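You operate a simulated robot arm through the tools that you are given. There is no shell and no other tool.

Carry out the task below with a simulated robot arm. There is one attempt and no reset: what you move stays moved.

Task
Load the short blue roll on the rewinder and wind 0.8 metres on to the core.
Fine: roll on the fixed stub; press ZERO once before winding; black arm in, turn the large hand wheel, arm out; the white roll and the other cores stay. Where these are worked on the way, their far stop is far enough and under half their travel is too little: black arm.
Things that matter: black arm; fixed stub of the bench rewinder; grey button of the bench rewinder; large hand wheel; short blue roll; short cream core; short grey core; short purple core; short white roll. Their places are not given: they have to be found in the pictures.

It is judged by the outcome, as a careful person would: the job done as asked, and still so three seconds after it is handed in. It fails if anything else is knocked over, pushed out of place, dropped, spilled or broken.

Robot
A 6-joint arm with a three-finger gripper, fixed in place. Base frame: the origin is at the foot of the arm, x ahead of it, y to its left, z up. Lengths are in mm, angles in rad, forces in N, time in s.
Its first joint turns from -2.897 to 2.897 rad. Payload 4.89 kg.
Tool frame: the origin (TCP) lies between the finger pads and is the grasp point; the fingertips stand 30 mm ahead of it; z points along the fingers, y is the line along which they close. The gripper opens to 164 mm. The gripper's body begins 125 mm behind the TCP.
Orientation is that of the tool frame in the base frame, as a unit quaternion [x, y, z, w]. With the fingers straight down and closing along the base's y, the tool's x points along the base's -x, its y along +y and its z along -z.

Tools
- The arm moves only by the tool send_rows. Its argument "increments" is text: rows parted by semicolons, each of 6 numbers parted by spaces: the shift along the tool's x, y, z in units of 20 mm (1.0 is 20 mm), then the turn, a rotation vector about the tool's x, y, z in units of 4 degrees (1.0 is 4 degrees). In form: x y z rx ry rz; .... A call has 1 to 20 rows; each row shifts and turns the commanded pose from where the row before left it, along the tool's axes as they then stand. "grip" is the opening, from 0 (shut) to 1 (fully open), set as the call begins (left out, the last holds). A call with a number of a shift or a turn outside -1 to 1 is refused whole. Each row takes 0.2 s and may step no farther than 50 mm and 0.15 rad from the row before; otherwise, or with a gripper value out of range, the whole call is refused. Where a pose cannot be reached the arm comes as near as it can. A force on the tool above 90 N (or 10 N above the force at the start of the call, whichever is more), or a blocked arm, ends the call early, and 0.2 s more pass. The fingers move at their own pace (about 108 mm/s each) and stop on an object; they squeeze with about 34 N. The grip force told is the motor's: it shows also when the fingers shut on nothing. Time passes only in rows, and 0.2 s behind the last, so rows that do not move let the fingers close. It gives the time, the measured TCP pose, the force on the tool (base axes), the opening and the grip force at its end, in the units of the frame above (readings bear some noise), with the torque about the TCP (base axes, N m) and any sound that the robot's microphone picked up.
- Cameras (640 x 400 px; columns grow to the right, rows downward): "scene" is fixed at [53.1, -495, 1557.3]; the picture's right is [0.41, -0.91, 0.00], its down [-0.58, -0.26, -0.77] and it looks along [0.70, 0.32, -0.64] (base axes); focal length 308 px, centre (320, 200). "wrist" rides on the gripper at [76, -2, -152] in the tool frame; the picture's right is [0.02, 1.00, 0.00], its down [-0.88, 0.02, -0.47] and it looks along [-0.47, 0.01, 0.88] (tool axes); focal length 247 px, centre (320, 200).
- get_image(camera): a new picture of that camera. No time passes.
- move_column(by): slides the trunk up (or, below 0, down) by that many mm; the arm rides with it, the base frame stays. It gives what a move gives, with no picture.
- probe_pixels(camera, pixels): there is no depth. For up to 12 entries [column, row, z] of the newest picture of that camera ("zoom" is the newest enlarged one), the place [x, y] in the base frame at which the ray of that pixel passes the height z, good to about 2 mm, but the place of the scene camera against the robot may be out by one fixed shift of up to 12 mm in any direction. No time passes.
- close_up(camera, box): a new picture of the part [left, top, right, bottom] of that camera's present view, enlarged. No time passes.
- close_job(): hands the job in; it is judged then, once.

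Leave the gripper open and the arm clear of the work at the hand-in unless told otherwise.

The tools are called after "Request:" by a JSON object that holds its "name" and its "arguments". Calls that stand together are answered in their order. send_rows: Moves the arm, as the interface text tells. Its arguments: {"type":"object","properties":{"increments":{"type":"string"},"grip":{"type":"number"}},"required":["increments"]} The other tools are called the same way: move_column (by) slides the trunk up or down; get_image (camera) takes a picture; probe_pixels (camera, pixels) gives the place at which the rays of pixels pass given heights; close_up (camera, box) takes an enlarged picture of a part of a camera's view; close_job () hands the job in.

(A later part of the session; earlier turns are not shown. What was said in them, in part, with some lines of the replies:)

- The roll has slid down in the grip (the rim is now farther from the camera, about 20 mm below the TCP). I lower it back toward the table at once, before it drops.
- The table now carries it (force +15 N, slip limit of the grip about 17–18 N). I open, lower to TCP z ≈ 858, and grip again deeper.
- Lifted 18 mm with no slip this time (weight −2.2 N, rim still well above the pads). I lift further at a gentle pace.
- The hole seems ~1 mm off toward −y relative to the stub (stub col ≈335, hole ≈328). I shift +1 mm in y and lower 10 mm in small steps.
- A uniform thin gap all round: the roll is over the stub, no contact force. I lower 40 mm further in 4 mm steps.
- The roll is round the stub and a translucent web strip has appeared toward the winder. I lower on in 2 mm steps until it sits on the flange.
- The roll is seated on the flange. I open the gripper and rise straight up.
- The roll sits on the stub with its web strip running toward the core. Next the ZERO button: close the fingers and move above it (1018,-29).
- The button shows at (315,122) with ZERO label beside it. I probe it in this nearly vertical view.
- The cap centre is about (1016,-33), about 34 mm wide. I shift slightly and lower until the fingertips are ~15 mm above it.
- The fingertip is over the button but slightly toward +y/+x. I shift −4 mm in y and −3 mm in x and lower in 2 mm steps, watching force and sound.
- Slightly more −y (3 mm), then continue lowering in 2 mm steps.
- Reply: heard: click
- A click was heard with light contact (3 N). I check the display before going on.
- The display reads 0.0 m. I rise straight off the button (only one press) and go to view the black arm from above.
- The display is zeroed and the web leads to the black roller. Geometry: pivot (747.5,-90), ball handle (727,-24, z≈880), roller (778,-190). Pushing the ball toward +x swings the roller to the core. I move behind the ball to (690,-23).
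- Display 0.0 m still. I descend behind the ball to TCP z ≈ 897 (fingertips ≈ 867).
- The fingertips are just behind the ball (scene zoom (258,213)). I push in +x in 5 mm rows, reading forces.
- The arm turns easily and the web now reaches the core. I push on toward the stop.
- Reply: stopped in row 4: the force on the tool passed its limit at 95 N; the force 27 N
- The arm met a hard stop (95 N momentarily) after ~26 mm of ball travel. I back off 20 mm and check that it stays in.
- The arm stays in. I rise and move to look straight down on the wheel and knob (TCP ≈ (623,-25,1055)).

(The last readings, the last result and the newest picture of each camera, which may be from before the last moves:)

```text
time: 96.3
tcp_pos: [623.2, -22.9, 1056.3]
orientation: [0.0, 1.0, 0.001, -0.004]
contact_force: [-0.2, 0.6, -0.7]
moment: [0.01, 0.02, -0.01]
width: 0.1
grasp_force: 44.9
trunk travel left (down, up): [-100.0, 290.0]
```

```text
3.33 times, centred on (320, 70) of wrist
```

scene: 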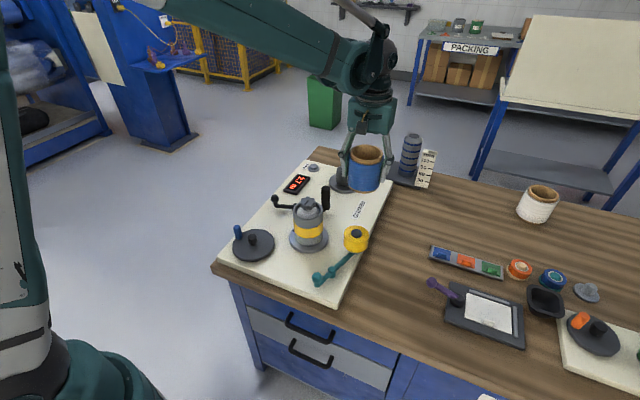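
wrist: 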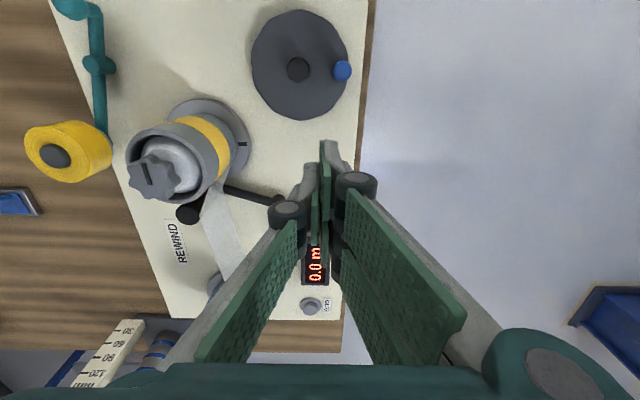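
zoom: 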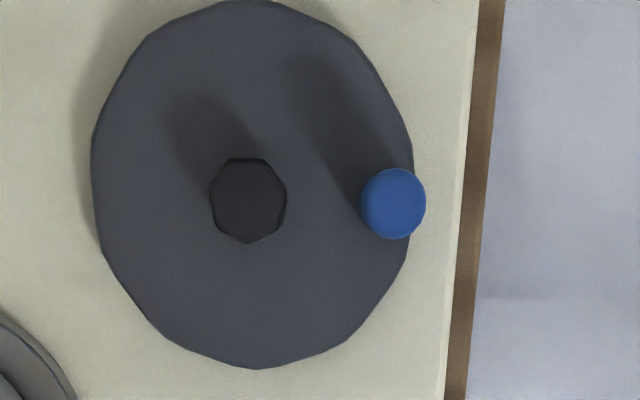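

I probe the knob top, hub, and the black arm's present position.

Request:
{"name": "probe_pixels", "arguments": {"camera": "wrist", "pixels": [[342.2, 71.2, 891], [342.2, 71.2, 885], [298.4, 70, 868], [298.4, 70, 872], [292.3, 71.2, 847], [344, 71.2, 847], [188, 213, 933], [158, 173, 950], [203, 110, 828]]}}

Request:
{"name": "close_up", "arguments": {"camera": "wrist", "box": [110, 80, 290, 240]}}

```text
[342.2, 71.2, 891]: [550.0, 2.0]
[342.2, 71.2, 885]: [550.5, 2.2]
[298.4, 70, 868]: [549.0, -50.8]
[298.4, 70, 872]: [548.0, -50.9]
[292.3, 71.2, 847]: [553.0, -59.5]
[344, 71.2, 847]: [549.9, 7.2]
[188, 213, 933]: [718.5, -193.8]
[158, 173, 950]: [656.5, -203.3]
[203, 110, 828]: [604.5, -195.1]
```

```text
2.50 times, centred on (200, 160) of wrist
```

zoom: 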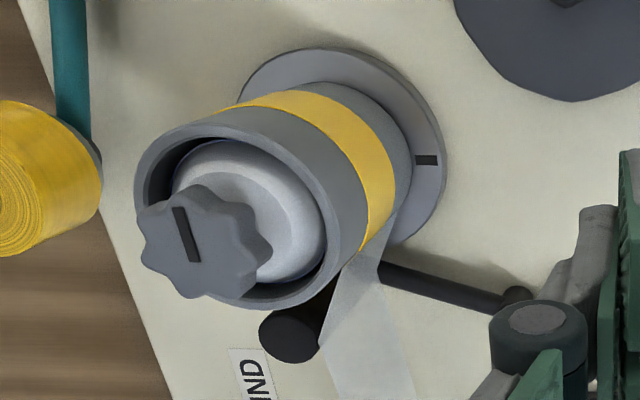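

The hub is (549,-51), the knob (550,1.5, top ≈891, ≈23 mm thick), crank radius ≈52 mm. I open to ~44 mm and move above the knob.

Request:
{"name": "send_rows", "arguments": {"increments": "0.915 0.3 0 0 0.115 0;0.915 0.3 0 0 0 0;0.915 0.3 0 0 0 0;0.915 0.3 0 0 0 0;0 0 0 0 0 0", "grip": 0.27}}

Request:
{"name": "get_image", "arguments": {"camera": "wrist"}}

```text
time: 97.5
tcp_pos: [552.5, 2.5, 1057.7]
orientation: [0.0, 1.0, 0.0, -0.008]
contact_force: [-0.3, -0.1, 0.1]
moment: [0.01, 0.02, 0.03]
width: 44.0
grasp_force: 0.1
trunk travel left (down, up): [-100.0, 290.0]
```

```text
taken
```

wrist: 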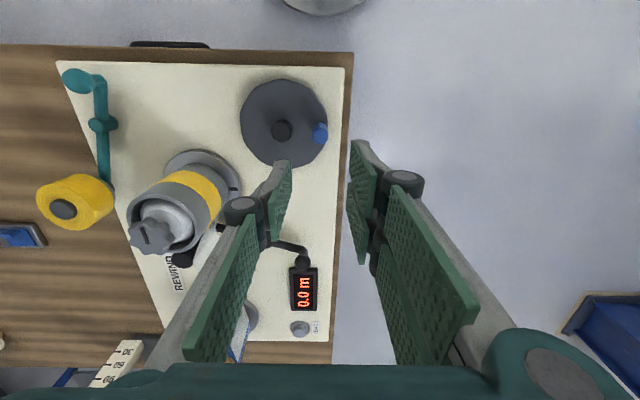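

The tilt went the wrong way; I correct it (ry −0.23), trim to (550,1.5) and lower to z ≈ 940 for a check.

Request:
{"name": "send_rows", "arguments": {"increments": "0.12 -0.05 0 0 -0.23 0;0 0 1 0 0 0;0 0 1 0 0 0;0 0 1 0 0 0;0 0 1 0 0 0;0 0 1 0 0 0;0 0 0.9 0 0 0;0 0 0 0 0 0"}}

Request:
{"name": "get_image", "arguments": {"camera": "wrist"}}

Request:
{"name": "close_up", "arguments": {"camera": "scene", "box": [200, 180, 320, 280]}}

```text
time: 99.3
tcp_pos: [548.6, -1.5, 940.0]
orientation: [-0.001, 1.0, 0.0, 0.0]
contact_force: [-0.2, 0.8, -0.6]
moment: [0.01, 0.03, -0.02]
width: 44.0
grasp_force: 0.1
trunk travel left (down, up): [-100.0, 290.0]
```

```text
taken
```

wrist: 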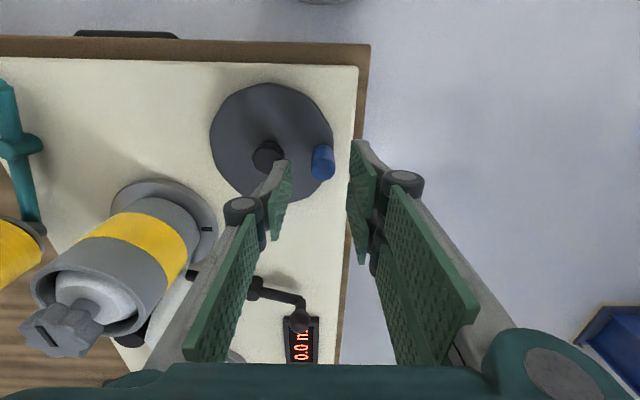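

```text
4.00 times, centred on (260, 230) of scene
```

zoom: 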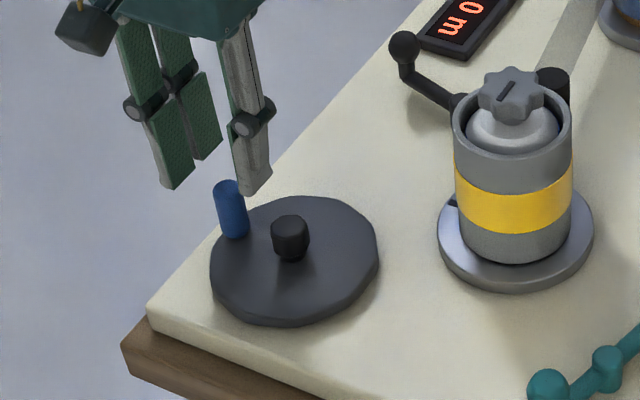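

The knob sits centred between the fingers (col 321). I lower to TCP z ≈ 886.

Request:
{"name": "send_rows", "arguments": {"increments": "0 0 0.7 0 0 0;0 0 0.7 0 0 0;0 0 0.7 0 0 0;0 0 0.6 0 0 0;0 0 0 0 0 0"}}

Request:
{"name": "get_image", "arguments": {"camera": "wrist"}}

Request:
{"name": "close_up", "arguments": {"camera": "scene", "box": [200, 180, 320, 280]}}

```text
time: 100.5
tcp_pos: [548.0, -1.0, 886.8]
orientation: [0.0, 1.0, 0.0, 0.0]
contact_force: [0.7, 2.0, -0.5]
moment: [0.05, 0.01, -0.01]
width: 43.5
grasp_force: 0.1
trunk travel left (down, up): [-100.0, 290.0]
```

```text
taken
```

wrist: 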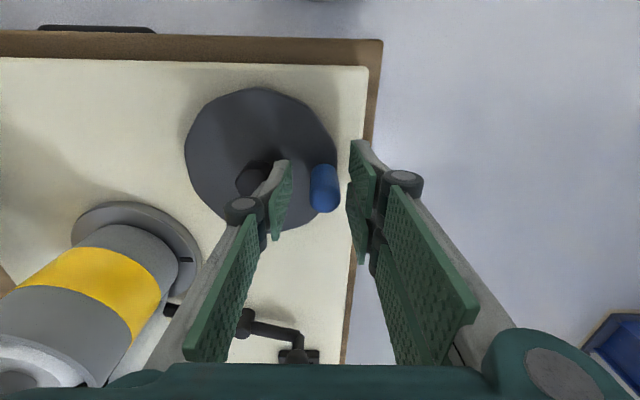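

```text
4.00 times, centred on (260, 230) of scene
```

zoom: 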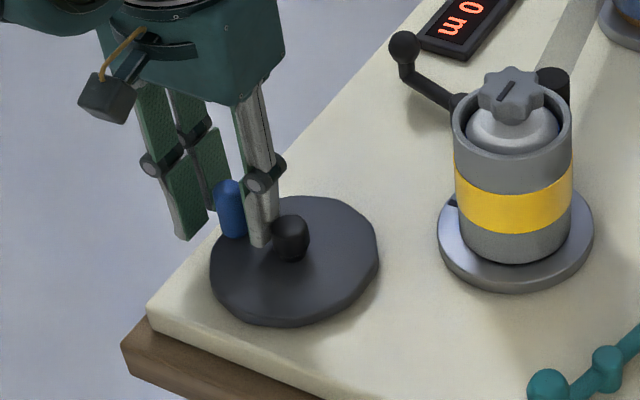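

Fingers straddle the knob. I close on it.

Request:
{"name": "send_rows", "arguments": {"increments": "0 0 0 0 0 0;0 0 0 0 0 0;0 0 0 0 0 0", "grip": 0}}

Request:
{"name": "get_image", "arguments": {"camera": "wrist"}}

Request:
{"name": "close_up", "arguments": {"camera": "scene", "box": [200, 180, 320, 280]}}

```text
time: 101.3
tcp_pos: [547.8, 1.9, 887.4]
orientation: [-0.001, 1.0, 0.002, 0.0]
contact_force: [4.4, 60.0, -15.4]
moment: [1.53, -0.2, 0.02]
width: 20.8
grasp_force: 44.9
trunk travel left (down, up): [-100.0, 290.0]
```

```text
taken
```

wrist: 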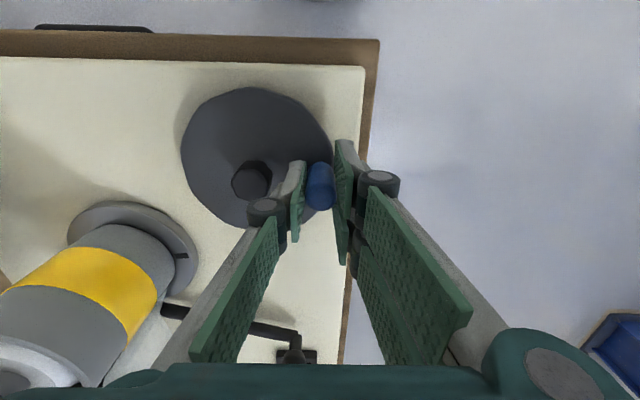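

```text
4.00 times, centred on (260, 230) of scene
```

zoom: 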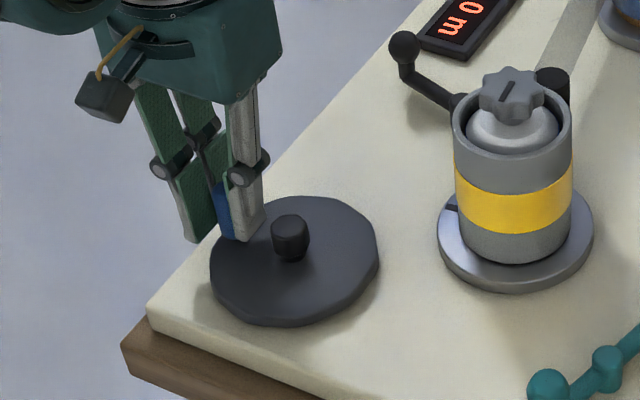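

Gripped, but with 60 N sideways (+y): the knob lies ~3 mm more toward +y. I shift the hand +y to relieve that.

Request:
{"name": "send_rows", "arguments": {"increments": "0 0.1 0 0 0 0;0 0.05 0 0 0 0"}}

```text
time: 101.9
tcp_pos: [547.4, 0.9, 886.6]
orientation: [0.001, 1.0, -0.001, 0.0]
contact_force: [-2.2, 6.9, -3.7]
moment: [-0.02, 0.49, -0.01]
width: 20.6
grasp_force: 44.7
trunk travel left (down, up): [-100.0, 290.0]
```

Force nearly relieved (7 N). I first try a small 20° counter-clockwise turn (seen from above) in 5° rows and look at the effect.

Request:
{"name": "send_rows", "arguments": {"increments": "0.2288 -0.01 0 0 0 0;0.227 -0.03 0 0 0 0;0.2235 -0.05 0 0 0 0;0.2185 -0.069 0 0 0 0"}}

Request:
{"name": "get_image", "arguments": {"camera": "wrist"}}

Request:
{"name": "close_up", "arguments": {"camera": "scene", "box": [220, 160, 340, 260]}}

```text
time: 102.9
tcp_pos: [530.9, -1.3, 888.3]
orientation: [0.0, 1.0, 0.0, 0.0]
contact_force: [12.9, -25.0, -11.0]
moment: [-0.74, -1.14, -0.01]
width: 20.3
grasp_force: 44.9
trunk travel left (down, up): [-100.0, 290.0]
```

```text
taken
```

wrist: 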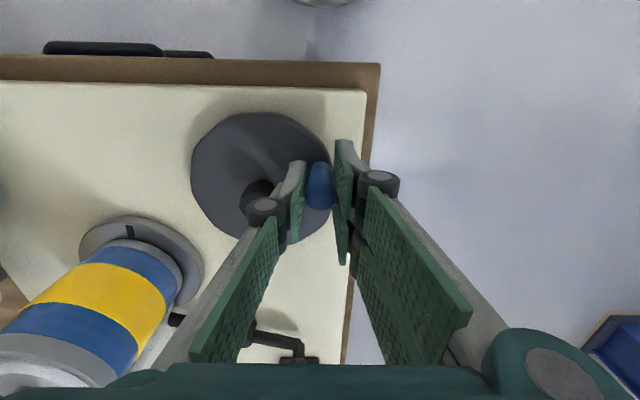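

```text
4.00 times, centred on (280, 210) of scene
```

zoom: 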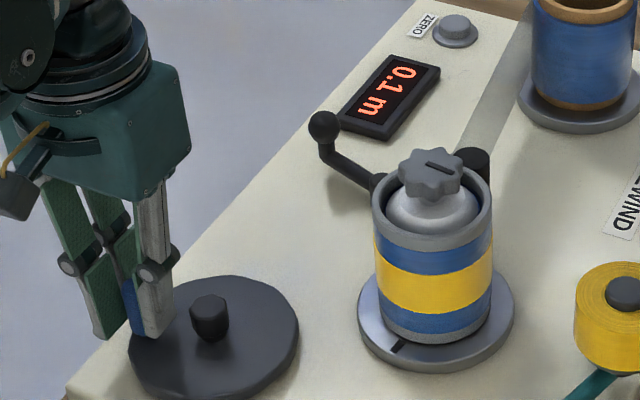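

Counter-clockwise is right: the display shows 0.1 m and blue film is on the core. I pause one row to read the settled force.

Request:
{"name": "send_rows", "arguments": {"increments": "0 0 0 0 0 0;0 0 0 0 0 0"}}

Request:
{"name": "close_up", "arguments": {"camera": "scene", "box": [280, 160, 340, 260]}}

```text
time: 103.5
tcp_pos: [530.9, -2.6, 886.7]
orientation: [0.0, 1.0, -0.001, -0.001]
contact_force: [17.1, -30.7, -1.2]
moment: [-0.83, -0.36, -0.03]
width: 20.6
grasp_force: 45.0
trunk travel left (down, up): [-100.0, 290.0]
```

```text
4.00 times, centred on (310, 210) of scene
```

zoom: 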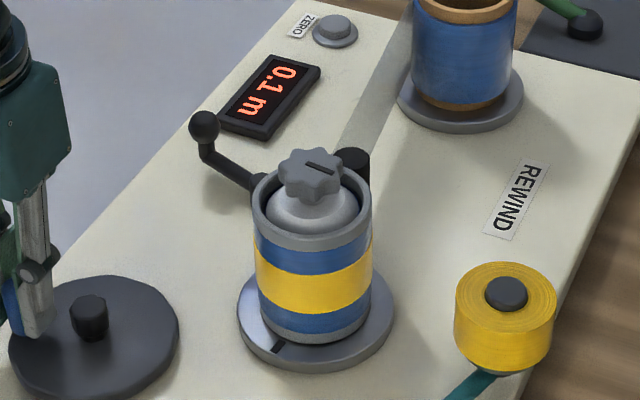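

The core turns about 5 times faster than the wheel, so 0.8 m is about 240–250° of wheel. I continue 15° with a −1.5 mm y correction and check the forces.

Request:
{"name": "send_rows", "arguments": {"increments": "0.2115 -0.1627 0 0 0 0;0.2032 -0.1058 0 0 0 0;0.1932 -0.123 0 0 0 0;0 0 0 0 0 0"}}

Request:
{"name": "close_up", "arguments": {"camera": "scene", "box": [220, 160, 340, 260]}}

Request:
{"name": "get_image", "arguments": {"camera": "wrist"}}

```text
time: 104.5
tcp_pos: [517.9, -7.9, 887.2]
orientation: [0.0, 1.0, 0.0, 0.0]
contact_force: [20.8, -24.4, -9.1]
moment: [-0.72, -1.4, 0.01]
width: 20.6
grasp_force: 45.5
trunk travel left (down, up): [-100.0, 290.0]
```

```text
4.00 times, centred on (280, 210) of scene
```

zoom: 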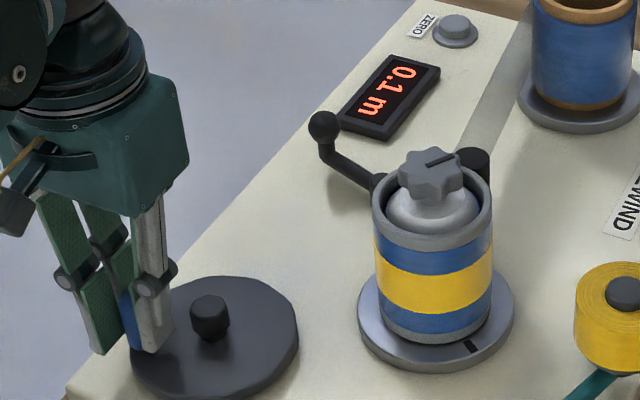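

```text
taken
```

wrist: 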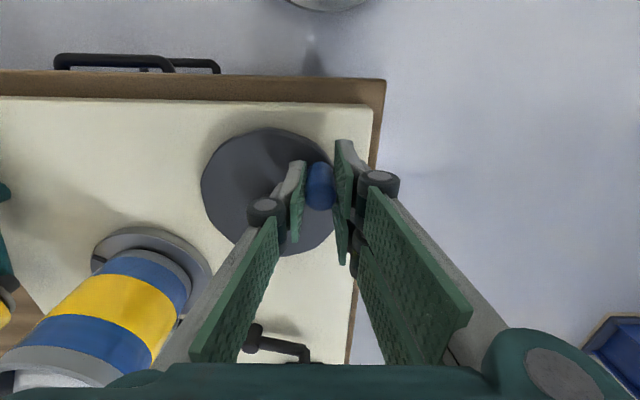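

Still 0.1 m, with about 30 N pulling inward, so I correct the circle (its centre lies ~5 mm more toward +x in hand coordinates). Next ~15°.

Request:
{"name": "send_rows", "arguments": {"increments": "0.135 -0.225 0 0 0 0;0.15 -0.17 0 0 0 0;0.135 -0.18 0 0 0 0;0 0 0 0 0 0"}}

Request:
{"name": "close_up", "arguments": {"camera": "scene", "box": [220, 160, 340, 260]}}

Request:
{"name": "get_image", "arguments": {"camera": "wrist"}}

```text
time: 105.5
tcp_pos: [508.3, -19.1, 886.9]
orientation: [0.0, 1.0, 0.0, -0.001]
contact_force: [-8.3, 10.1, 29.2]
moment: [0.31, 0.41, 0.06]
width: 20.7
grasp_force: 45.4
trunk travel left (down, up): [-100.0, 290.0]
```

```text
4.00 times, centred on (280, 210) of scene
```

zoom: 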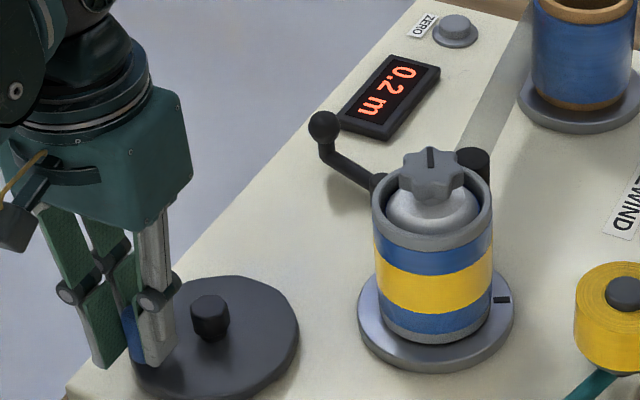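

```text
taken
```

wrist: 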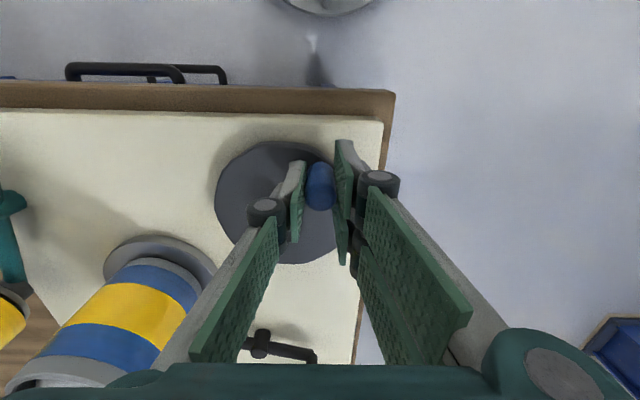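

Display 0.2 m. There is +29 N vertical, so I raise the hand 3 mm while turning another 15°.

Request:
{"name": "send_rows", "arguments": {"increments": "0 0 -0.15 0 0 0;0.135 -0.185 0 0 0 0;0.105 -0.205 0 0 0 0;0.08 -0.21 0 0 0 0;0 0 0 0 0 0"}}

Request:
{"name": "close_up", "arguments": {"camera": "scene", "box": [220, 160, 340, 260]}}

```text
time: 106.7
tcp_pos: [502.3, -30.7, 889.1]
orientation: [0.0, 1.0, 0.0, -0.001]
contact_force: [-31.9, 11.0, -24.7]
moment: [0.23, 0.96, 0.0]
width: 20.6
grasp_force: 45.6
trunk travel left (down, up): [-100.0, 290.0]
```

```text
4.00 times, centred on (280, 210) of scene
```

zoom: 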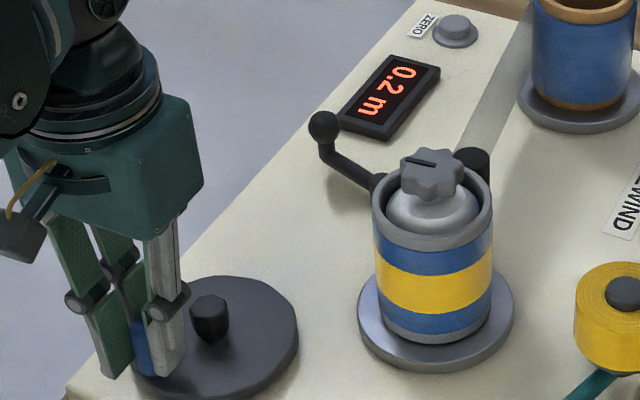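

Display 0.2 m; forces show the hand is now ~2 mm too far inside (x −32 N) and slightly high (z −25 N). I correct both while turning ~15° more.

Request:
{"name": "send_rows", "arguments": {"increments": "0.1 -0.1 0.06 0 0 0;0.11 -0.12 0 0 0 0;0.05 -0.225 0 0 0 0;0.03 -0.225 0 0 0 0;0 0 0 0 0 0"}}

Request:
{"name": "close_up", "arguments": {"camera": "scene", "box": [220, 160, 340, 260]}}

Request:
{"name": "get_image", "arguments": {"camera": "wrist"}}

```text
time: 107.9
tcp_pos: [497.7, -46.1, 888.6]
orientation: [0.001, 1.0, -0.001, 0.0]
contact_force: [1.4, -0.2, 32.6]
moment: [-0.02, 0.0, 0.02]
width: 20.7
grasp_force: 45.4
trunk travel left (down, up): [-100.0, 290.0]
```

```text
4.00 times, centred on (280, 210) of scene
```

zoom: 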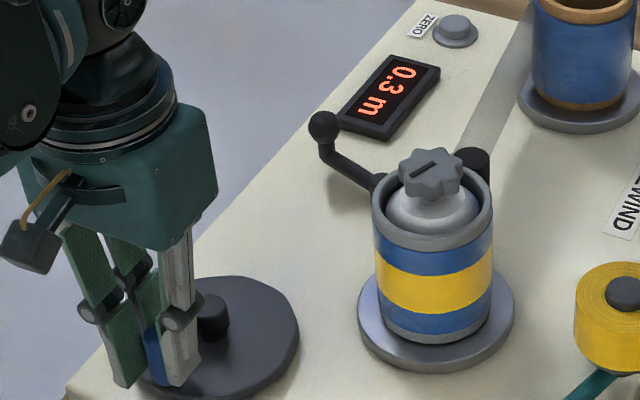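

```text
taken
```

wrist: 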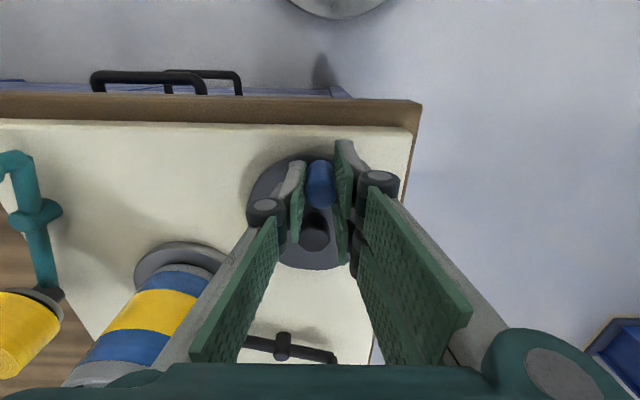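

Display 0.3 m, side forces near zero. I continue 20° (to ~195°) with a small z relief.

Request:
{"name": "send_rows", "arguments": {"increments": "0 0 -0.03 0 0 0;0.01 -0.23 0 0 0 0;-0.01 -0.23 0 0 0 0;-0.03 -0.225 0 0 0 0;-0.05 -0.225 0 0 0 0;0 0 0 0 0 0"}}

Request:
{"name": "close_up", "arguments": {"camera": "scene", "box": [220, 160, 340, 260]}}

```text
time: 109.3
tcp_pos: [499.5, -63.0, 888.5]
orientation: [0.0, 1.0, 0.001, -0.001]
contact_force: [4.2, 4.1, -15.2]
moment: [0.19, -0.95, 0.0]
width: 20.6
grasp_force: 45.5
trunk travel left (down, up): [-100.0, 290.0]
```

```text
4.00 times, centred on (280, 210) of scene
```

zoom: 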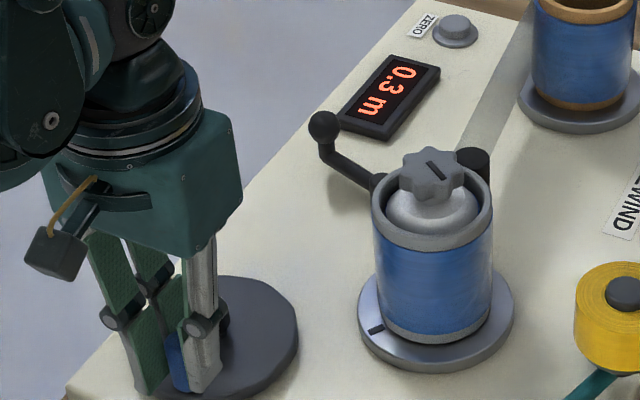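

Forces small; display 0.3 m. Next 20° (to ~215°).

Request:
{"name": "send_rows", "arguments": {"increments": "-0.07 -0.215 0 0 0 0;-0.085 -0.21 0 0 0 0;-0.105 -0.205 0 0 0 0;-0.125 -0.195 0 0 0 0;0 0 0 0 0 0"}}

Request:
{"name": "close_up", "arguments": {"camera": "scene", "box": [220, 160, 340, 260]}}

```text
time: 110.5
tcp_pos: [507.8, -80.2, 888.6]
orientation: [0.0, 1.0, 0.0, 0.0]
contact_force: [1.2, 3.5, -27.4]
moment: [0.09, 0.06, 0.01]
width: 20.7
grasp_force: 44.9
trunk travel left (down, up): [-100.0, 290.0]
```

```text
4.00 times, centred on (280, 210) of scene
```

zoom: 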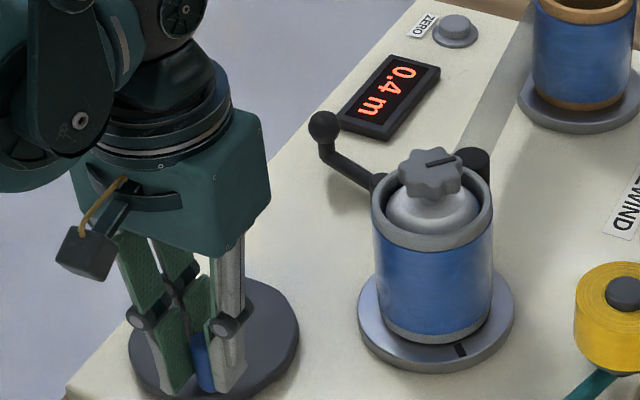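

Display 0.4 m. From the marks the ratio is 4:1 and the rate ≈3.2 mm per wheel degree, so 0.8 m needs ≈252° in total (knob at ≈345°). Next 20° (to ~235°).

Request:
{"name": "send_rows", "arguments": {"increments": "-0.14 -0.18 0.015 0 0 0;-0.15 -0.17 0 0 0 0;-0.17 -0.15 0 0 0 0;-0.18 -0.14 0 0 0 0;0 0 0 0 0 0"}}

Request:
{"name": "close_up", "arguments": {"camera": "scene", "box": [220, 160, 340, 260]}}

```text
time: 111.7
tcp_pos: [520.5, -92.0, 888.6]
orientation: [0.0, 1.0, 0.0, 0.0]
contact_force: [9.4, 9.5, 22.1]
moment: [0.35, 0.51, -0.03]
width: 20.6
grasp_force: 44.9
trunk travel left (down, up): [-100.0, 290.0]
```

```text
4.00 times, centred on (280, 210) of scene
```

zoom: 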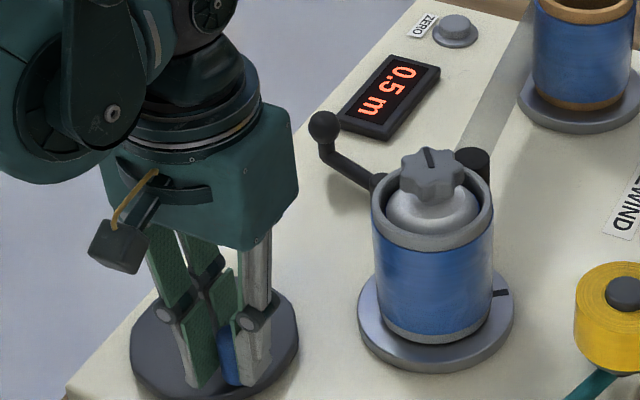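

Display 0.5 m. Next 20° (to ~255°).

Request:
{"name": "send_rows", "arguments": {"increments": "-0.195 -0.125 -0.01 0 0 0;-0.205 -0.105 0 0 0 0;-0.21 -0.085 0 0 0 0;-0.215 -0.07 0 0 0 0;0 0 0 0 0 0"}}

Request:
{"name": "close_up", "arguments": {"camera": "scene", "box": [220, 160, 340, 260]}}

```text
time: 112.9
tcp_pos: [537.1, -99.9, 888.9]
orientation: [-0.001, 1.0, -0.001, 0.001]
contact_force: [-5.4, -13.2, 11.3]
moment: [-0.59, 0.5, 0.01]
width: 20.8
grasp_force: 45.6
trunk travel left (down, up): [-100.0, 290.0]
```

```text
4.00 times, centred on (280, 210) of scene
```

zoom: 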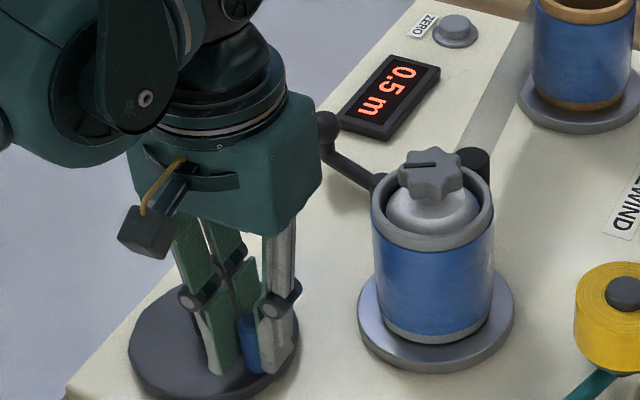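

Display 0.5 m; forces small. Next 20° (to ~275°).

Request:
{"name": "send_rows", "arguments": {"increments": "-0.225 -0.08 0 0 0 0;-0.225 -0.03 0 0 0 0;-0.23 -0.01 0 0 0 0;-0.23 0.01 0 0 0 0;0 0 0 0 0 0"}}

Request:
{"name": "close_up", "arguments": {"camera": "scene", "box": [220, 160, 340, 260]}}

Request:
{"name": "get_image", "arguments": {"camera": "wrist"}}

```text
time: 114.1
tcp_pos: [553.6, -102.2, 889.1]
orientation: [0.001, 1.0, 0.0, 0.001]
contact_force: [0.1, -12.2, 31.1]
moment: [-0.39, 0.45, 0.02]
width: 20.6
grasp_force: 44.9
trunk travel left (down, up): [-100.0, 290.0]
```

```text
4.00 times, centred on (280, 210) of scene
```

zoom: 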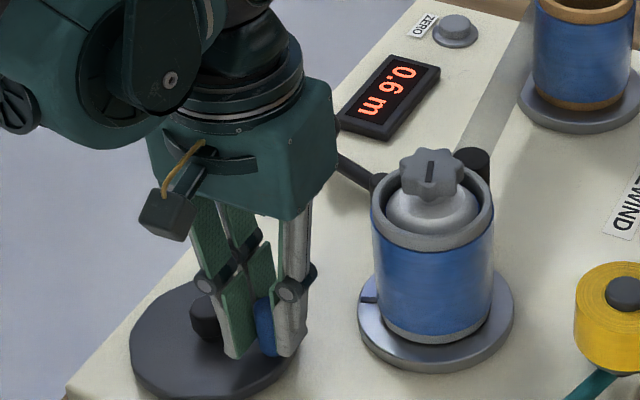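

```text
taken
```

wrist: 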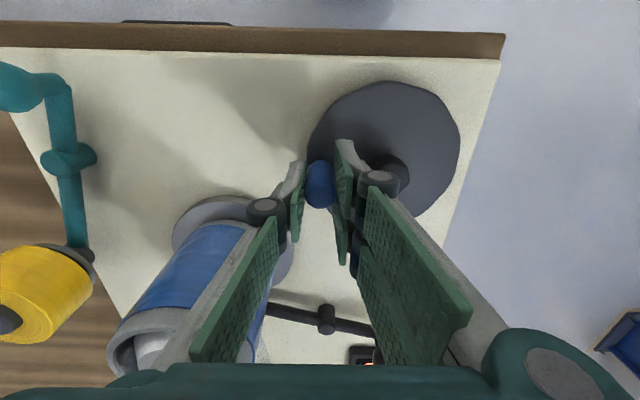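

Display 0.6 m. Next 20° (to ~295°), with a little z relief; clearance to the core is still ~40 mm.

Request:
{"name": "send_rows", "arguments": {"increments": "-0.225 0.02 -0.02 0 0 0;-0.225 0.05 0 0 0 0;-0.218 0.0685 0 0 0 0;-0.211 0.0875 0 0 0 0;0 0 0 0 0 0"}}

Request:
{"name": "close_up", "arguments": {"camera": "scene", "box": [220, 160, 340, 260]}}

```text
time: 115.3
tcp_pos: [572.9, -97.6, 887.6]
orientation: [0.0, 1.0, 0.0, 0.0]
contact_force: [-4.5, 6.2, -4.3]
moment: [0.21, -0.91, -0.04]
width: 20.7
grasp_force: 44.6
trunk travel left (down, up): [-100.0, 290.0]
```

```text
4.00 times, centred on (280, 210) of scene
```

zoom: 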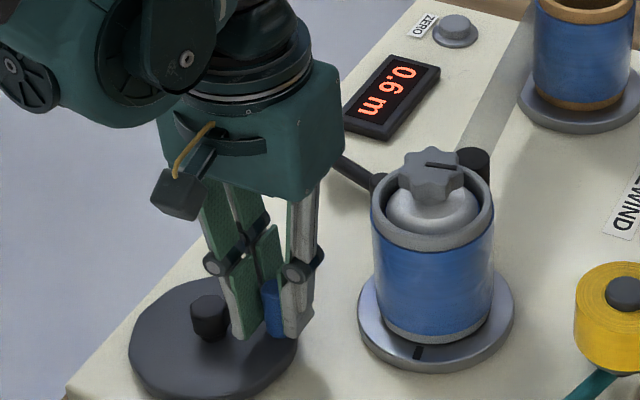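

Display still 0.6 m (predicted 0.64). Now 5° to catch the 0.65 change for calibration.

Request:
{"name": "send_rows", "arguments": {"increments": "-0.203 0.105 0 0 0 0;0 0 0 0 0 0"}}

Request:
{"name": "close_up", "arguments": {"camera": "scene", "box": [280, 160, 350, 220]}}

```text
time: 115.9
tcp_pos: [575.9, -95.5, 889.1]
orientation: [0.0, 1.0, 0.0, 0.0]
contact_force: [-7.3, 9.3, -22.9]
moment: [0.35, 0.24, -0.02]
width: 20.9
grasp_force: 44.7
trunk travel left (down, up): [-100.0, 290.0]
```

```text
6.67 times, centred on (315, 190) of scene
```

zoom: 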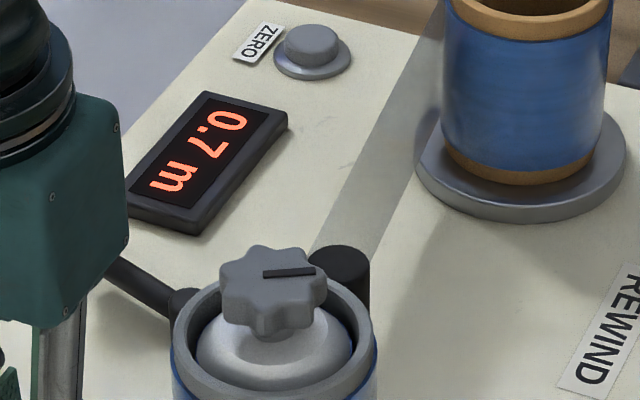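

Display 0.7 m: the 0.65 change lay at ≈297°, matching the estimate; 0.75 should come at ≈329° and 0.80 at ≈345°. Next 20° to ~320°.

Request:
{"name": "send_rows", "arguments": {"increments": "-0.185 0.14 0.01 0 0 0;-0.181 0.139 0 0 0 0;-0.1685 0.1545 0 0 0 0;-0.1545 0.1685 0 0 0 0;0 0 0 0 0 0"}}

Request:
{"name": "close_up", "arguments": {"camera": "scene", "box": [220, 160, 340, 260]}}

```text
time: 117.1
tcp_pos: [589.7, -82.9, 888.1]
orientation: [0.0, 1.0, 0.0, 0.0]
contact_force: [-10.6, 6.5, -5.2]
moment: [0.13, 1.27, 0.0]
width: 20.5
grasp_force: 44.8
trunk travel left (down, up): [-100.0, 290.0]
```

```text
4.00 times, centred on (280, 210) of scene
```

zoom: 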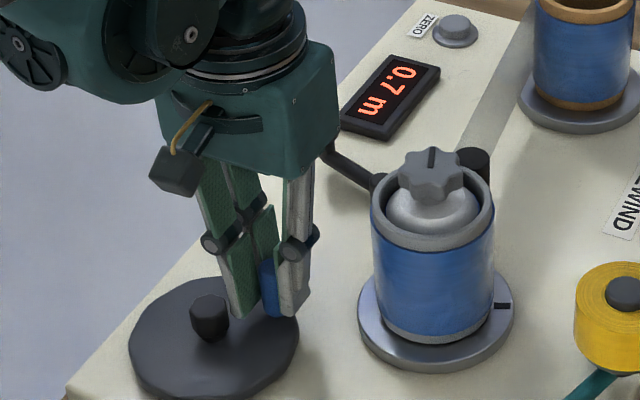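

0.7 m at 320°. Now 5° to 325°.

Request:
{"name": "send_rows", "arguments": {"increments": "-0.135 0.181 0 0 0 0;0 0 0 0 0 0"}}

Request:
{"name": "close_up", "arguments": {"camera": "scene", "box": [280, 160, 350, 220]}}

```text
time: 117.7
tcp_pos: [593.5, -80.9, 888.4]
orientation: [0.0, 1.0, 0.001, -0.001]
contact_force: [-5.8, 4.1, 0.1]
moment: [0.13, 0.49, -0.03]
width: 20.9
grasp_force: 45.0
trunk travel left (down, up): [-100.0, 290.0]
```

```text
6.67 times, centred on (315, 190) of scene
```

zoom: 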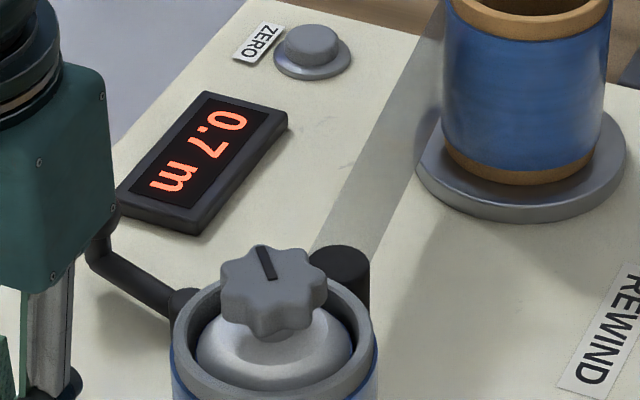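

Still 0.7 m at 325°. Next 2.5°.

Request:
{"name": "send_rows", "arguments": {"increments": "-0.0635 0.0955 0 0 0 0;0 0 0 0 0 0"}}

Request:
{"name": "close_up", "arguments": {"camera": "scene", "box": [280, 160, 350, 220]}}

```text
time: 118.3
tcp_pos: [593.9, -78.1, 889.4]
orientation: [0.0, 1.0, 0.0, 0.0]
contact_force: [2.6, -8.2, 20.5]
moment: [-0.24, 0.62, -0.02]
width: 20.7
grasp_force: 44.7
trunk travel left (down, up): [-100.0, 290.0]
```

```text
6.67 times, centred on (315, 190) of scene
```

zoom: 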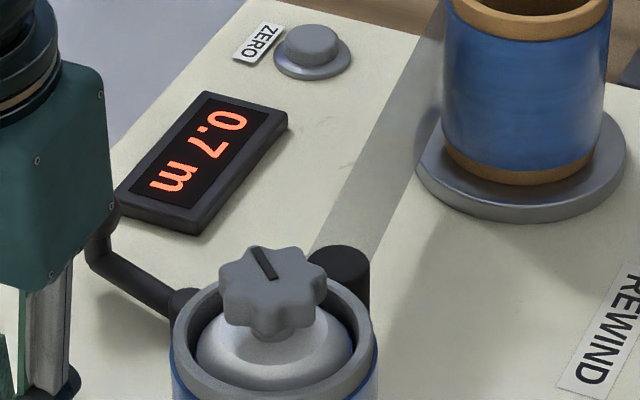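

Still 0.7 m at ~327.5°. Another 2.5°.

Request:
{"name": "send_rows", "arguments": {"increments": "-0.0595 0.0975 0 0 0 0;0 0 0 0 0 0"}}

Request:
{"name": "close_up", "arguments": {"camera": "scene", "box": [280, 160, 350, 220]}}

```text
time: 118.9
tcp_pos: [595.0, -76.2, 888.9]
orientation: [0.0, 1.0, 0.0, 0.001]
contact_force: [10.6, -11.0, 27.5]
moment: [-0.31, -0.29, 0.03]
width: 20.4
grasp_force: 45.2
trunk travel left (down, up): [-100.0, 290.0]
```

```text
6.67 times, centred on (315, 190) of scene
```

zoom: 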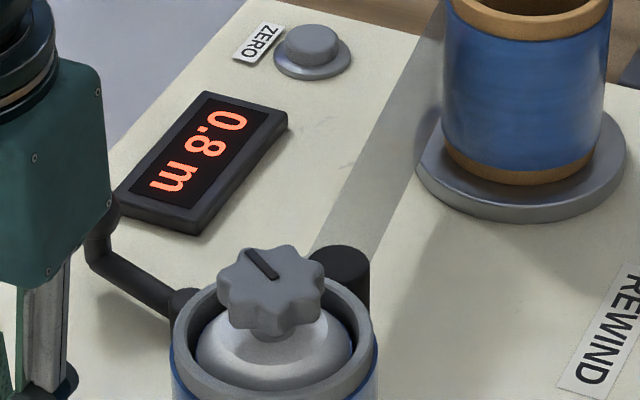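

0.8 m appears at ≈330° (that is the 0.75 change). For 0.80 m I turn ≈14° more, to ≈344°.

Request:
{"name": "send_rows", "arguments": {"increments": "-0.12 0.195 -0.02 0 0 0;-0.0875 0.211 0 0 0 0;-0.0565 0.174 0 0 0 0;0 0 0 0 0 0"}}

Request:
{"name": "close_up", "arguments": {"camera": "scene", "box": [220, 160, 340, 260]}}

Request:
{"name": "get_image", "arguments": {"camera": "wrist"}}

```text
time: 119.9
tcp_pos: [600.0, -62.8, 888.3]
orientation: [0.0, 1.0, 0.0, 0.0]
contact_force: [4.5, -2.5, -8.3]
moment: [-0.08, -0.89, 0.02]
width: 20.5
grasp_force: 44.9
trunk travel left (down, up): [-100.0, 290.0]
```

```text
4.00 times, centred on (280, 210) of scene
```

zoom: 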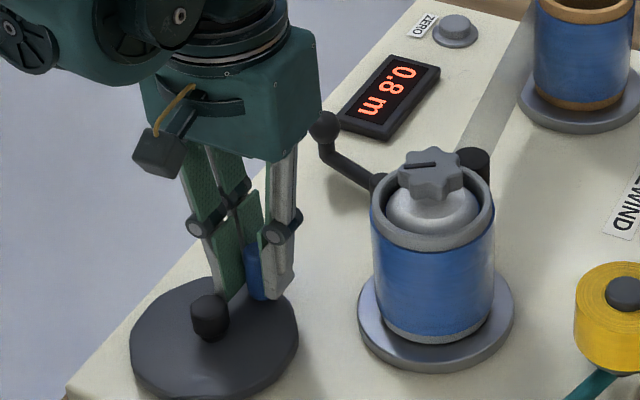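

```text
taken
```

wrist: 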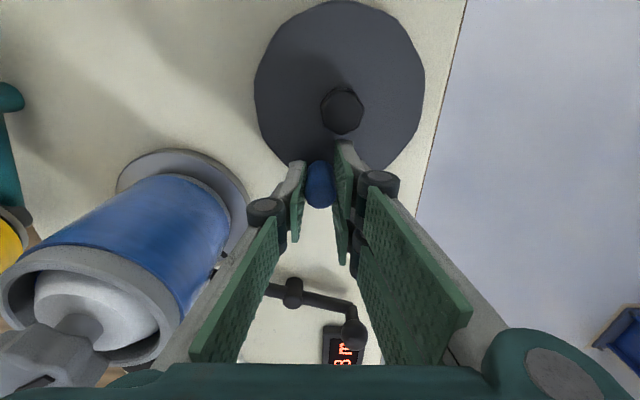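

Display 0.8 m (≈0.80). I open the fingers to 44 mm and lift straight off the knob.

Request:
{"name": "send_rows", "arguments": {"increments": "0 0 0 0 0 0;0 0 0 0 0 0;0 0 -0.3 0 0 0;0 0 -0.7 0 0 0;0 0 -1 0 0 0;0 0 -1 0 0 0;0 0 -1 0 0 0;0 0 -1 0 0 0;0 0 -1 0 0 0", "grip": 0.27}}

Request:
{"name": "get_image", "arguments": {"camera": "wrist"}}

Request:
{"name": "close_up", "arguments": {"camera": "scene", "box": [220, 150, 380, 270]}}

```text
time: 121.9
tcp_pos: [601.9, -65.0, 1009.3]
orientation: [0.0, 1.0, 0.001, 0.0]
contact_force: [1.1, 0.1, 0.5]
moment: [0.03, 0.11, -0.04]
width: 44.3
grasp_force: 0.1
trunk travel left (down, up): [-100.0, 290.0]
```

```text
taken
```

wrist: 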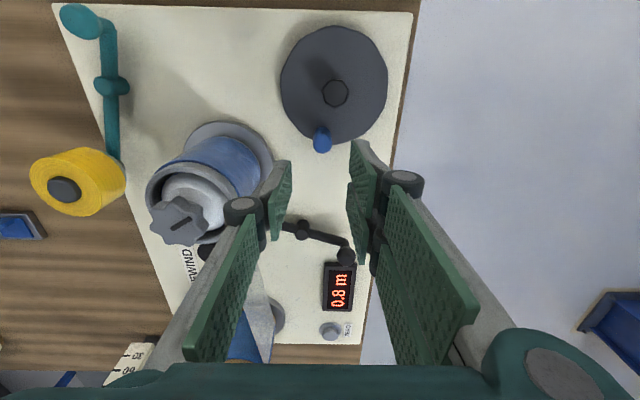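

```text
3.33 times, centred on (300, 210) of scene
```

zoom: 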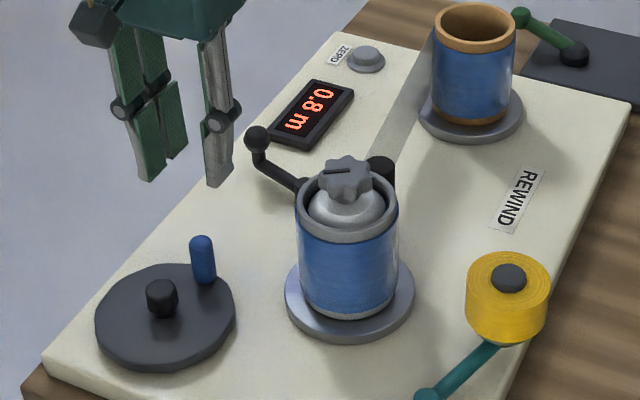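

0.8 m holds. Next the black arm out: close the fingers, move beyond the ball (to about x 808, y −23) and come down on its far side.

Request:
{"name": "send_rows", "arguments": {"increments": "-0.943 0.189 0 0 0 0;-0.943 0.189 0 0 0 0;-0.943 0.189 0 0 0 0;-0.943 0.189 0 0 0 0;-0.943 0.189 0 0 0 0;-0.943 0.189 0 0 0 0;-0.943 0.189 0 0 0 0;-0.943 0.189 0 0 0 0;-0.943 0.189 0 0 0 0;-0.943 0.189 0 0 0 0;-0.943 0.189 0 0 0 0;0 0 0 0 0 0", "grip": 0}}

Request:
{"name": "get_image", "arguments": {"camera": "wrist"}}

Request:
{"name": "close_up", "arguments": {"camera": "scene", "box": [230, 110, 390, 240]}}

```text
time: 124.5
tcp_pos: [809.0, -23.4, 1008.5]
orientation: [-0.001, 1.0, 0.0, 0.0]
contact_force: [-0.3, 0.0, 0.4]
moment: [0.01, 0.0, 0.04]
width: 0.0
grasp_force: 34.3
trunk travel left (down, up): [-100.0, 290.0]
```

```text
taken
```

wrist: 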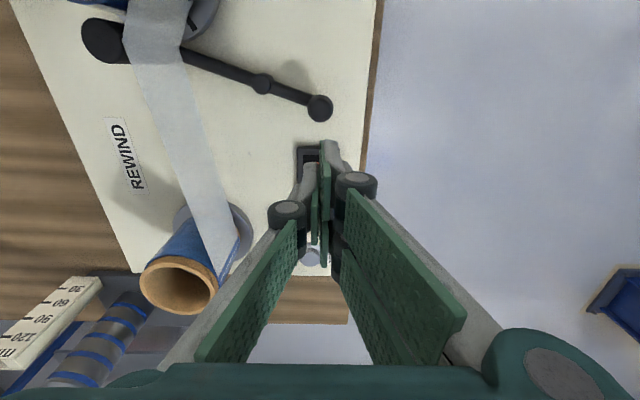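

```text
3.08 times, centred on (310, 175) of scene
```

zoom: 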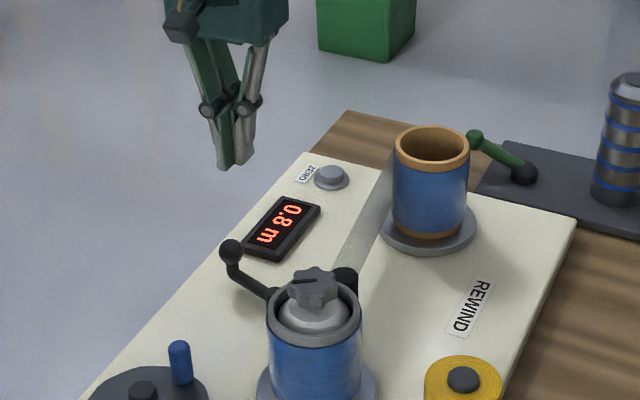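

I probe the ball (320,107) and pivot (262,84) here.

Request:
{"name": "probe_pixels", "arguments": {"camera": "wrist", "pixels": [[320, 107, 880], [320, 107, 885], [262, 84, 853], [105, 38, 933]]}}

```text
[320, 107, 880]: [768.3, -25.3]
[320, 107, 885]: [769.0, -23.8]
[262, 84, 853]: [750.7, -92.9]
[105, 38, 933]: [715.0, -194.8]
```

The ball is at (768,-24.5). I descend to TCP z ≈ 897 just beyond it.

Request:
{"name": "send_rows", "arguments": {"increments": "0 0 1 0 0 0;0 0 1 0 0 0;0 0 1 0 0 0;0 0 1 0 0 0;0 0 1 0 0 0;0 0 0.58 0 0 0;0 0 0 0 0 0"}}

Request:
{"name": "close_up", "arguments": {"camera": "scene", "box": [230, 150, 350, 240]}}

Request:
{"name": "get_image", "arguments": {"camera": "wrist"}}

```text
time: 126.1
tcp_pos: [807.9, -22.8, 896.1]
orientation: [0.0, 1.0, 0.001, -0.001]
contact_force: [0.3, 0.5, 0.0]
moment: [0.0, 0.09, -0.02]
width: 0.1
grasp_force: 33.7
trunk travel left (down, up): [-100.0, 290.0]
```

```text
4.44 times, centred on (290, 195) of scene
```

zoom: 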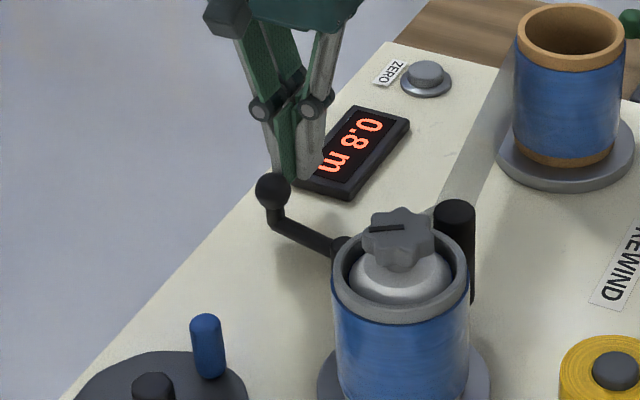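

```text
taken
```

wrist: 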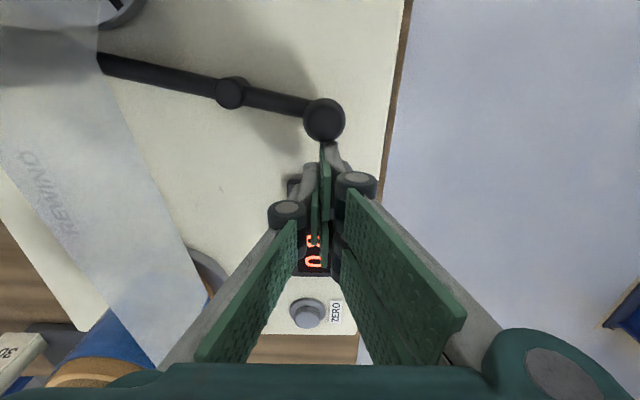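

I push the ball back in −x, 5 mm per row.

Request:
{"name": "send_rows", "arguments": {"increments": "0.25 0 0 0 0 0;0.25 0 0 0 0 0;0.25 0 0 0 0 0;0.25 0 0 0 0 0;0.25 0 0 0 0 0;0.25 0 0 0 0 0;0.25 0 0 0 0 0;0.25 0 0 0 0 0"}}

Request:
{"name": "close_up", "arguments": {"camera": "scene", "box": [230, 150, 350, 240]}}

Request:
{"name": "get_image", "arguments": {"camera": "wrist"}}

```text
time: 127.9
tcp_pos: [773.5, -22.7, 896.0]
orientation: [0.001, 1.0, -0.001, 0.002]
contact_force: [57.7, 0.7, 21.1]
moment: [-0.01, -0.43, -0.02]
width: 0.0
grasp_force: 34.5
trunk travel left (down, up): [-100.0, 290.0]
```

```text
4.44 times, centred on (290, 195) of scene
```

zoom: 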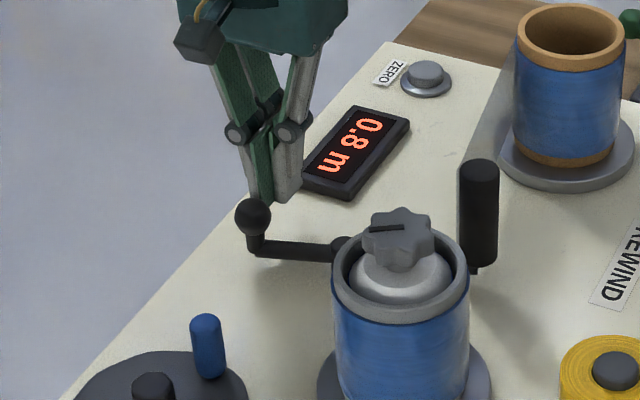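

```text
taken
```

wrist: 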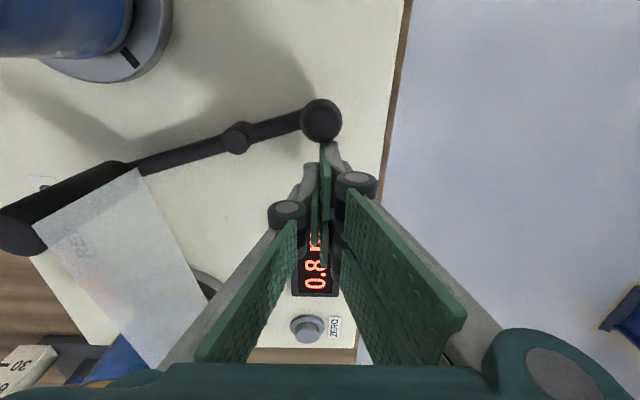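

The arm is back at its out stop (58 N against it, ball at its starting place), the web is parted, and the display shows 0.8 m. I back off in +x and rise.

Request:
{"name": "send_rows", "arguments": {"increments": "-0.2 0 0 0 0 0;-0.3 0 0 0 0 0;-0.5 0 0 0 0 0;-0.5 0 0 0 0 0;0 0 -0.5 0 0 0;0 0 -1 0 0 0;0 0 -1 0 0 0;0 0 -1 0 0 0;0 0 -1 0 0 0;0 0 -1 0 0 0;0 0 -1 0 0 0;0 0 -1 0 0 0;0 0 -1 0 0 0;0 0 -1 0 0 0"}}

Request:
{"name": "get_image", "arguments": {"camera": "wrist"}}

Request:
{"name": "get_image", "arguments": {"camera": "scene"}}

Request:
{"name": "close_up", "arguments": {"camera": "scene", "box": [220, 140, 400, 280]}}

```text
time: 130.9
tcp_pos: [797.3, -23.0, 1087.1]
orientation: [0.0, 1.0, 0.0, 0.0]
contact_force: [1.1, 0.2, -0.1]
moment: [-0.02, 0.1, -0.02]
width: 0.0
grasp_force: 33.7
trunk travel left (down, up): [-100.0, 290.0]
```

```text
taken
```

wrist: 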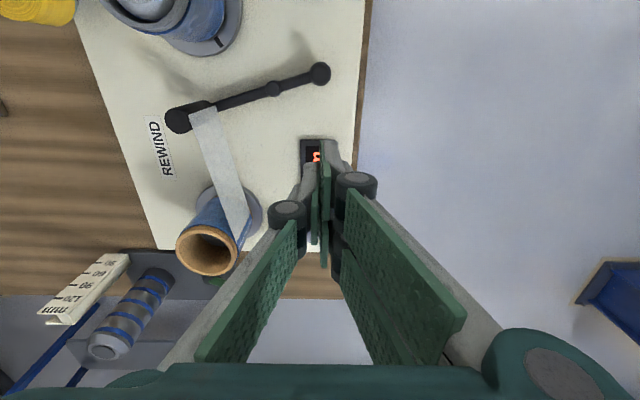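

```text
taken
```

scene: 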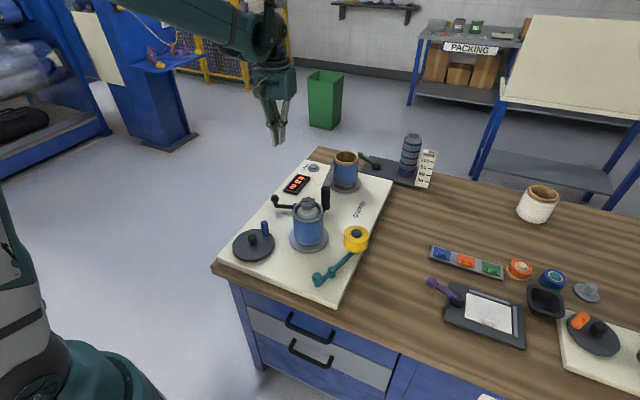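

```text
2.86 times, centred on (310, 210) of scene
```

zoom: 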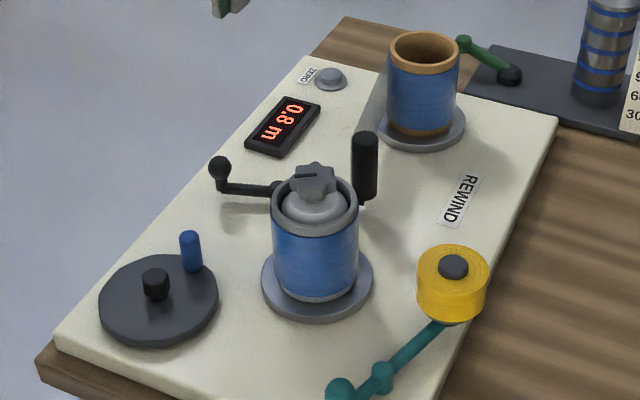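

Everything is as asked: arm out, 0.8 m shown, blue roll on the stub, white roll and other things unmoved. I open the gripper and withdraw to a clear, high position to the left.

Request:
{"name": "send_rows", "arguments": {"increments": "0 0 -1 0 0 0;0 0 -1 0 0 0;0 0 -1 0 0 0;0.8 0.5 0 0 0 0;0.8 0.5 0 0 0 0;0.8 0.5 0 0 0 0;0.8 0.5 0 0 0 0;0.8 0.5 0 0 0 0;0.8 0.5 0 0 0 0;0.8 0.5 0 0 0 0;0.8 0.5 0 0 0 0;0.8 0.5 0 0 0 0;0.8 0.5 0 0 0 0;0 0 0 0 0 0", "grip": 1}}

Request:
{"name": "get_image", "arguments": {"camera": "wrist"}}

Request:
{"name": "close_up", "arguments": {"camera": "scene", "box": [220, 130, 460, 310]}}

```text
time: 133.9
tcp_pos: [637.1, 77.8, 1149.1]
orientation: [0.0, 1.0, 0.0, 0.001]
contact_force: [0.4, -0.1, 0.0]
moment: [0.01, 0.03, -0.01]
width: 163.9
grasp_force: 0.0
trunk travel left (down, up): [-100.0, 290.0]
```

```text
taken
```

wrist: 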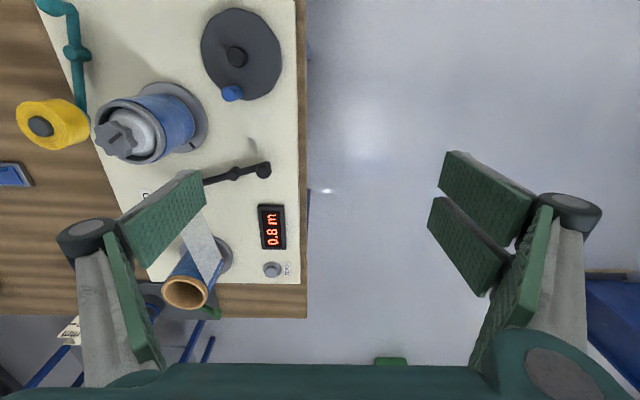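

```text
2.22 times, centred on (340, 220) of scene
```

zoom: 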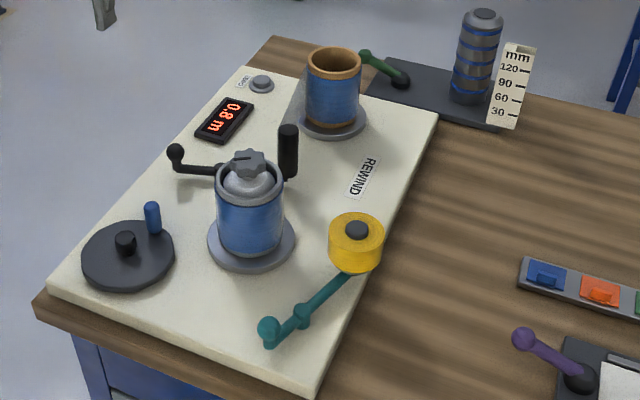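

The final state is steady. The display reads 0.8 m, the black arm is out, the blue roll sits on the stub, and film is on the core. The gripper is open and clear. I hand the job in.

Request:
{"name": "close_job", "arguments": {}}

```text
The job is handed in.
```

The blue roll is on the fixed stub and 0.8 m of film is wound on the core. The display still read 0.8 m when I handed the job in.

- **ZERO:** I pressed it once before winding. It clicked and the display went to 0.0 m.
- **Winding:** I pushed the black arm in to its stop, turned the large hand wheel counter-clockwise until I estimated 0.80 m, and swung the arm back out. The display only shows tenths, so the exact length could be off by about a centimetre.
- **Slip on the first lift:** The blue roll slid about 50 mm down in the gripper. I set it back on the bench upright and picked it up again lower down, and it held from then on. It was not dropped.
- **Other items:** The white roll looks unmoved. I did not touch the cream and purple cores or go near them after the start, but I also did not look at them again at the end.

The gripper is open and the arm is clear of the bench.
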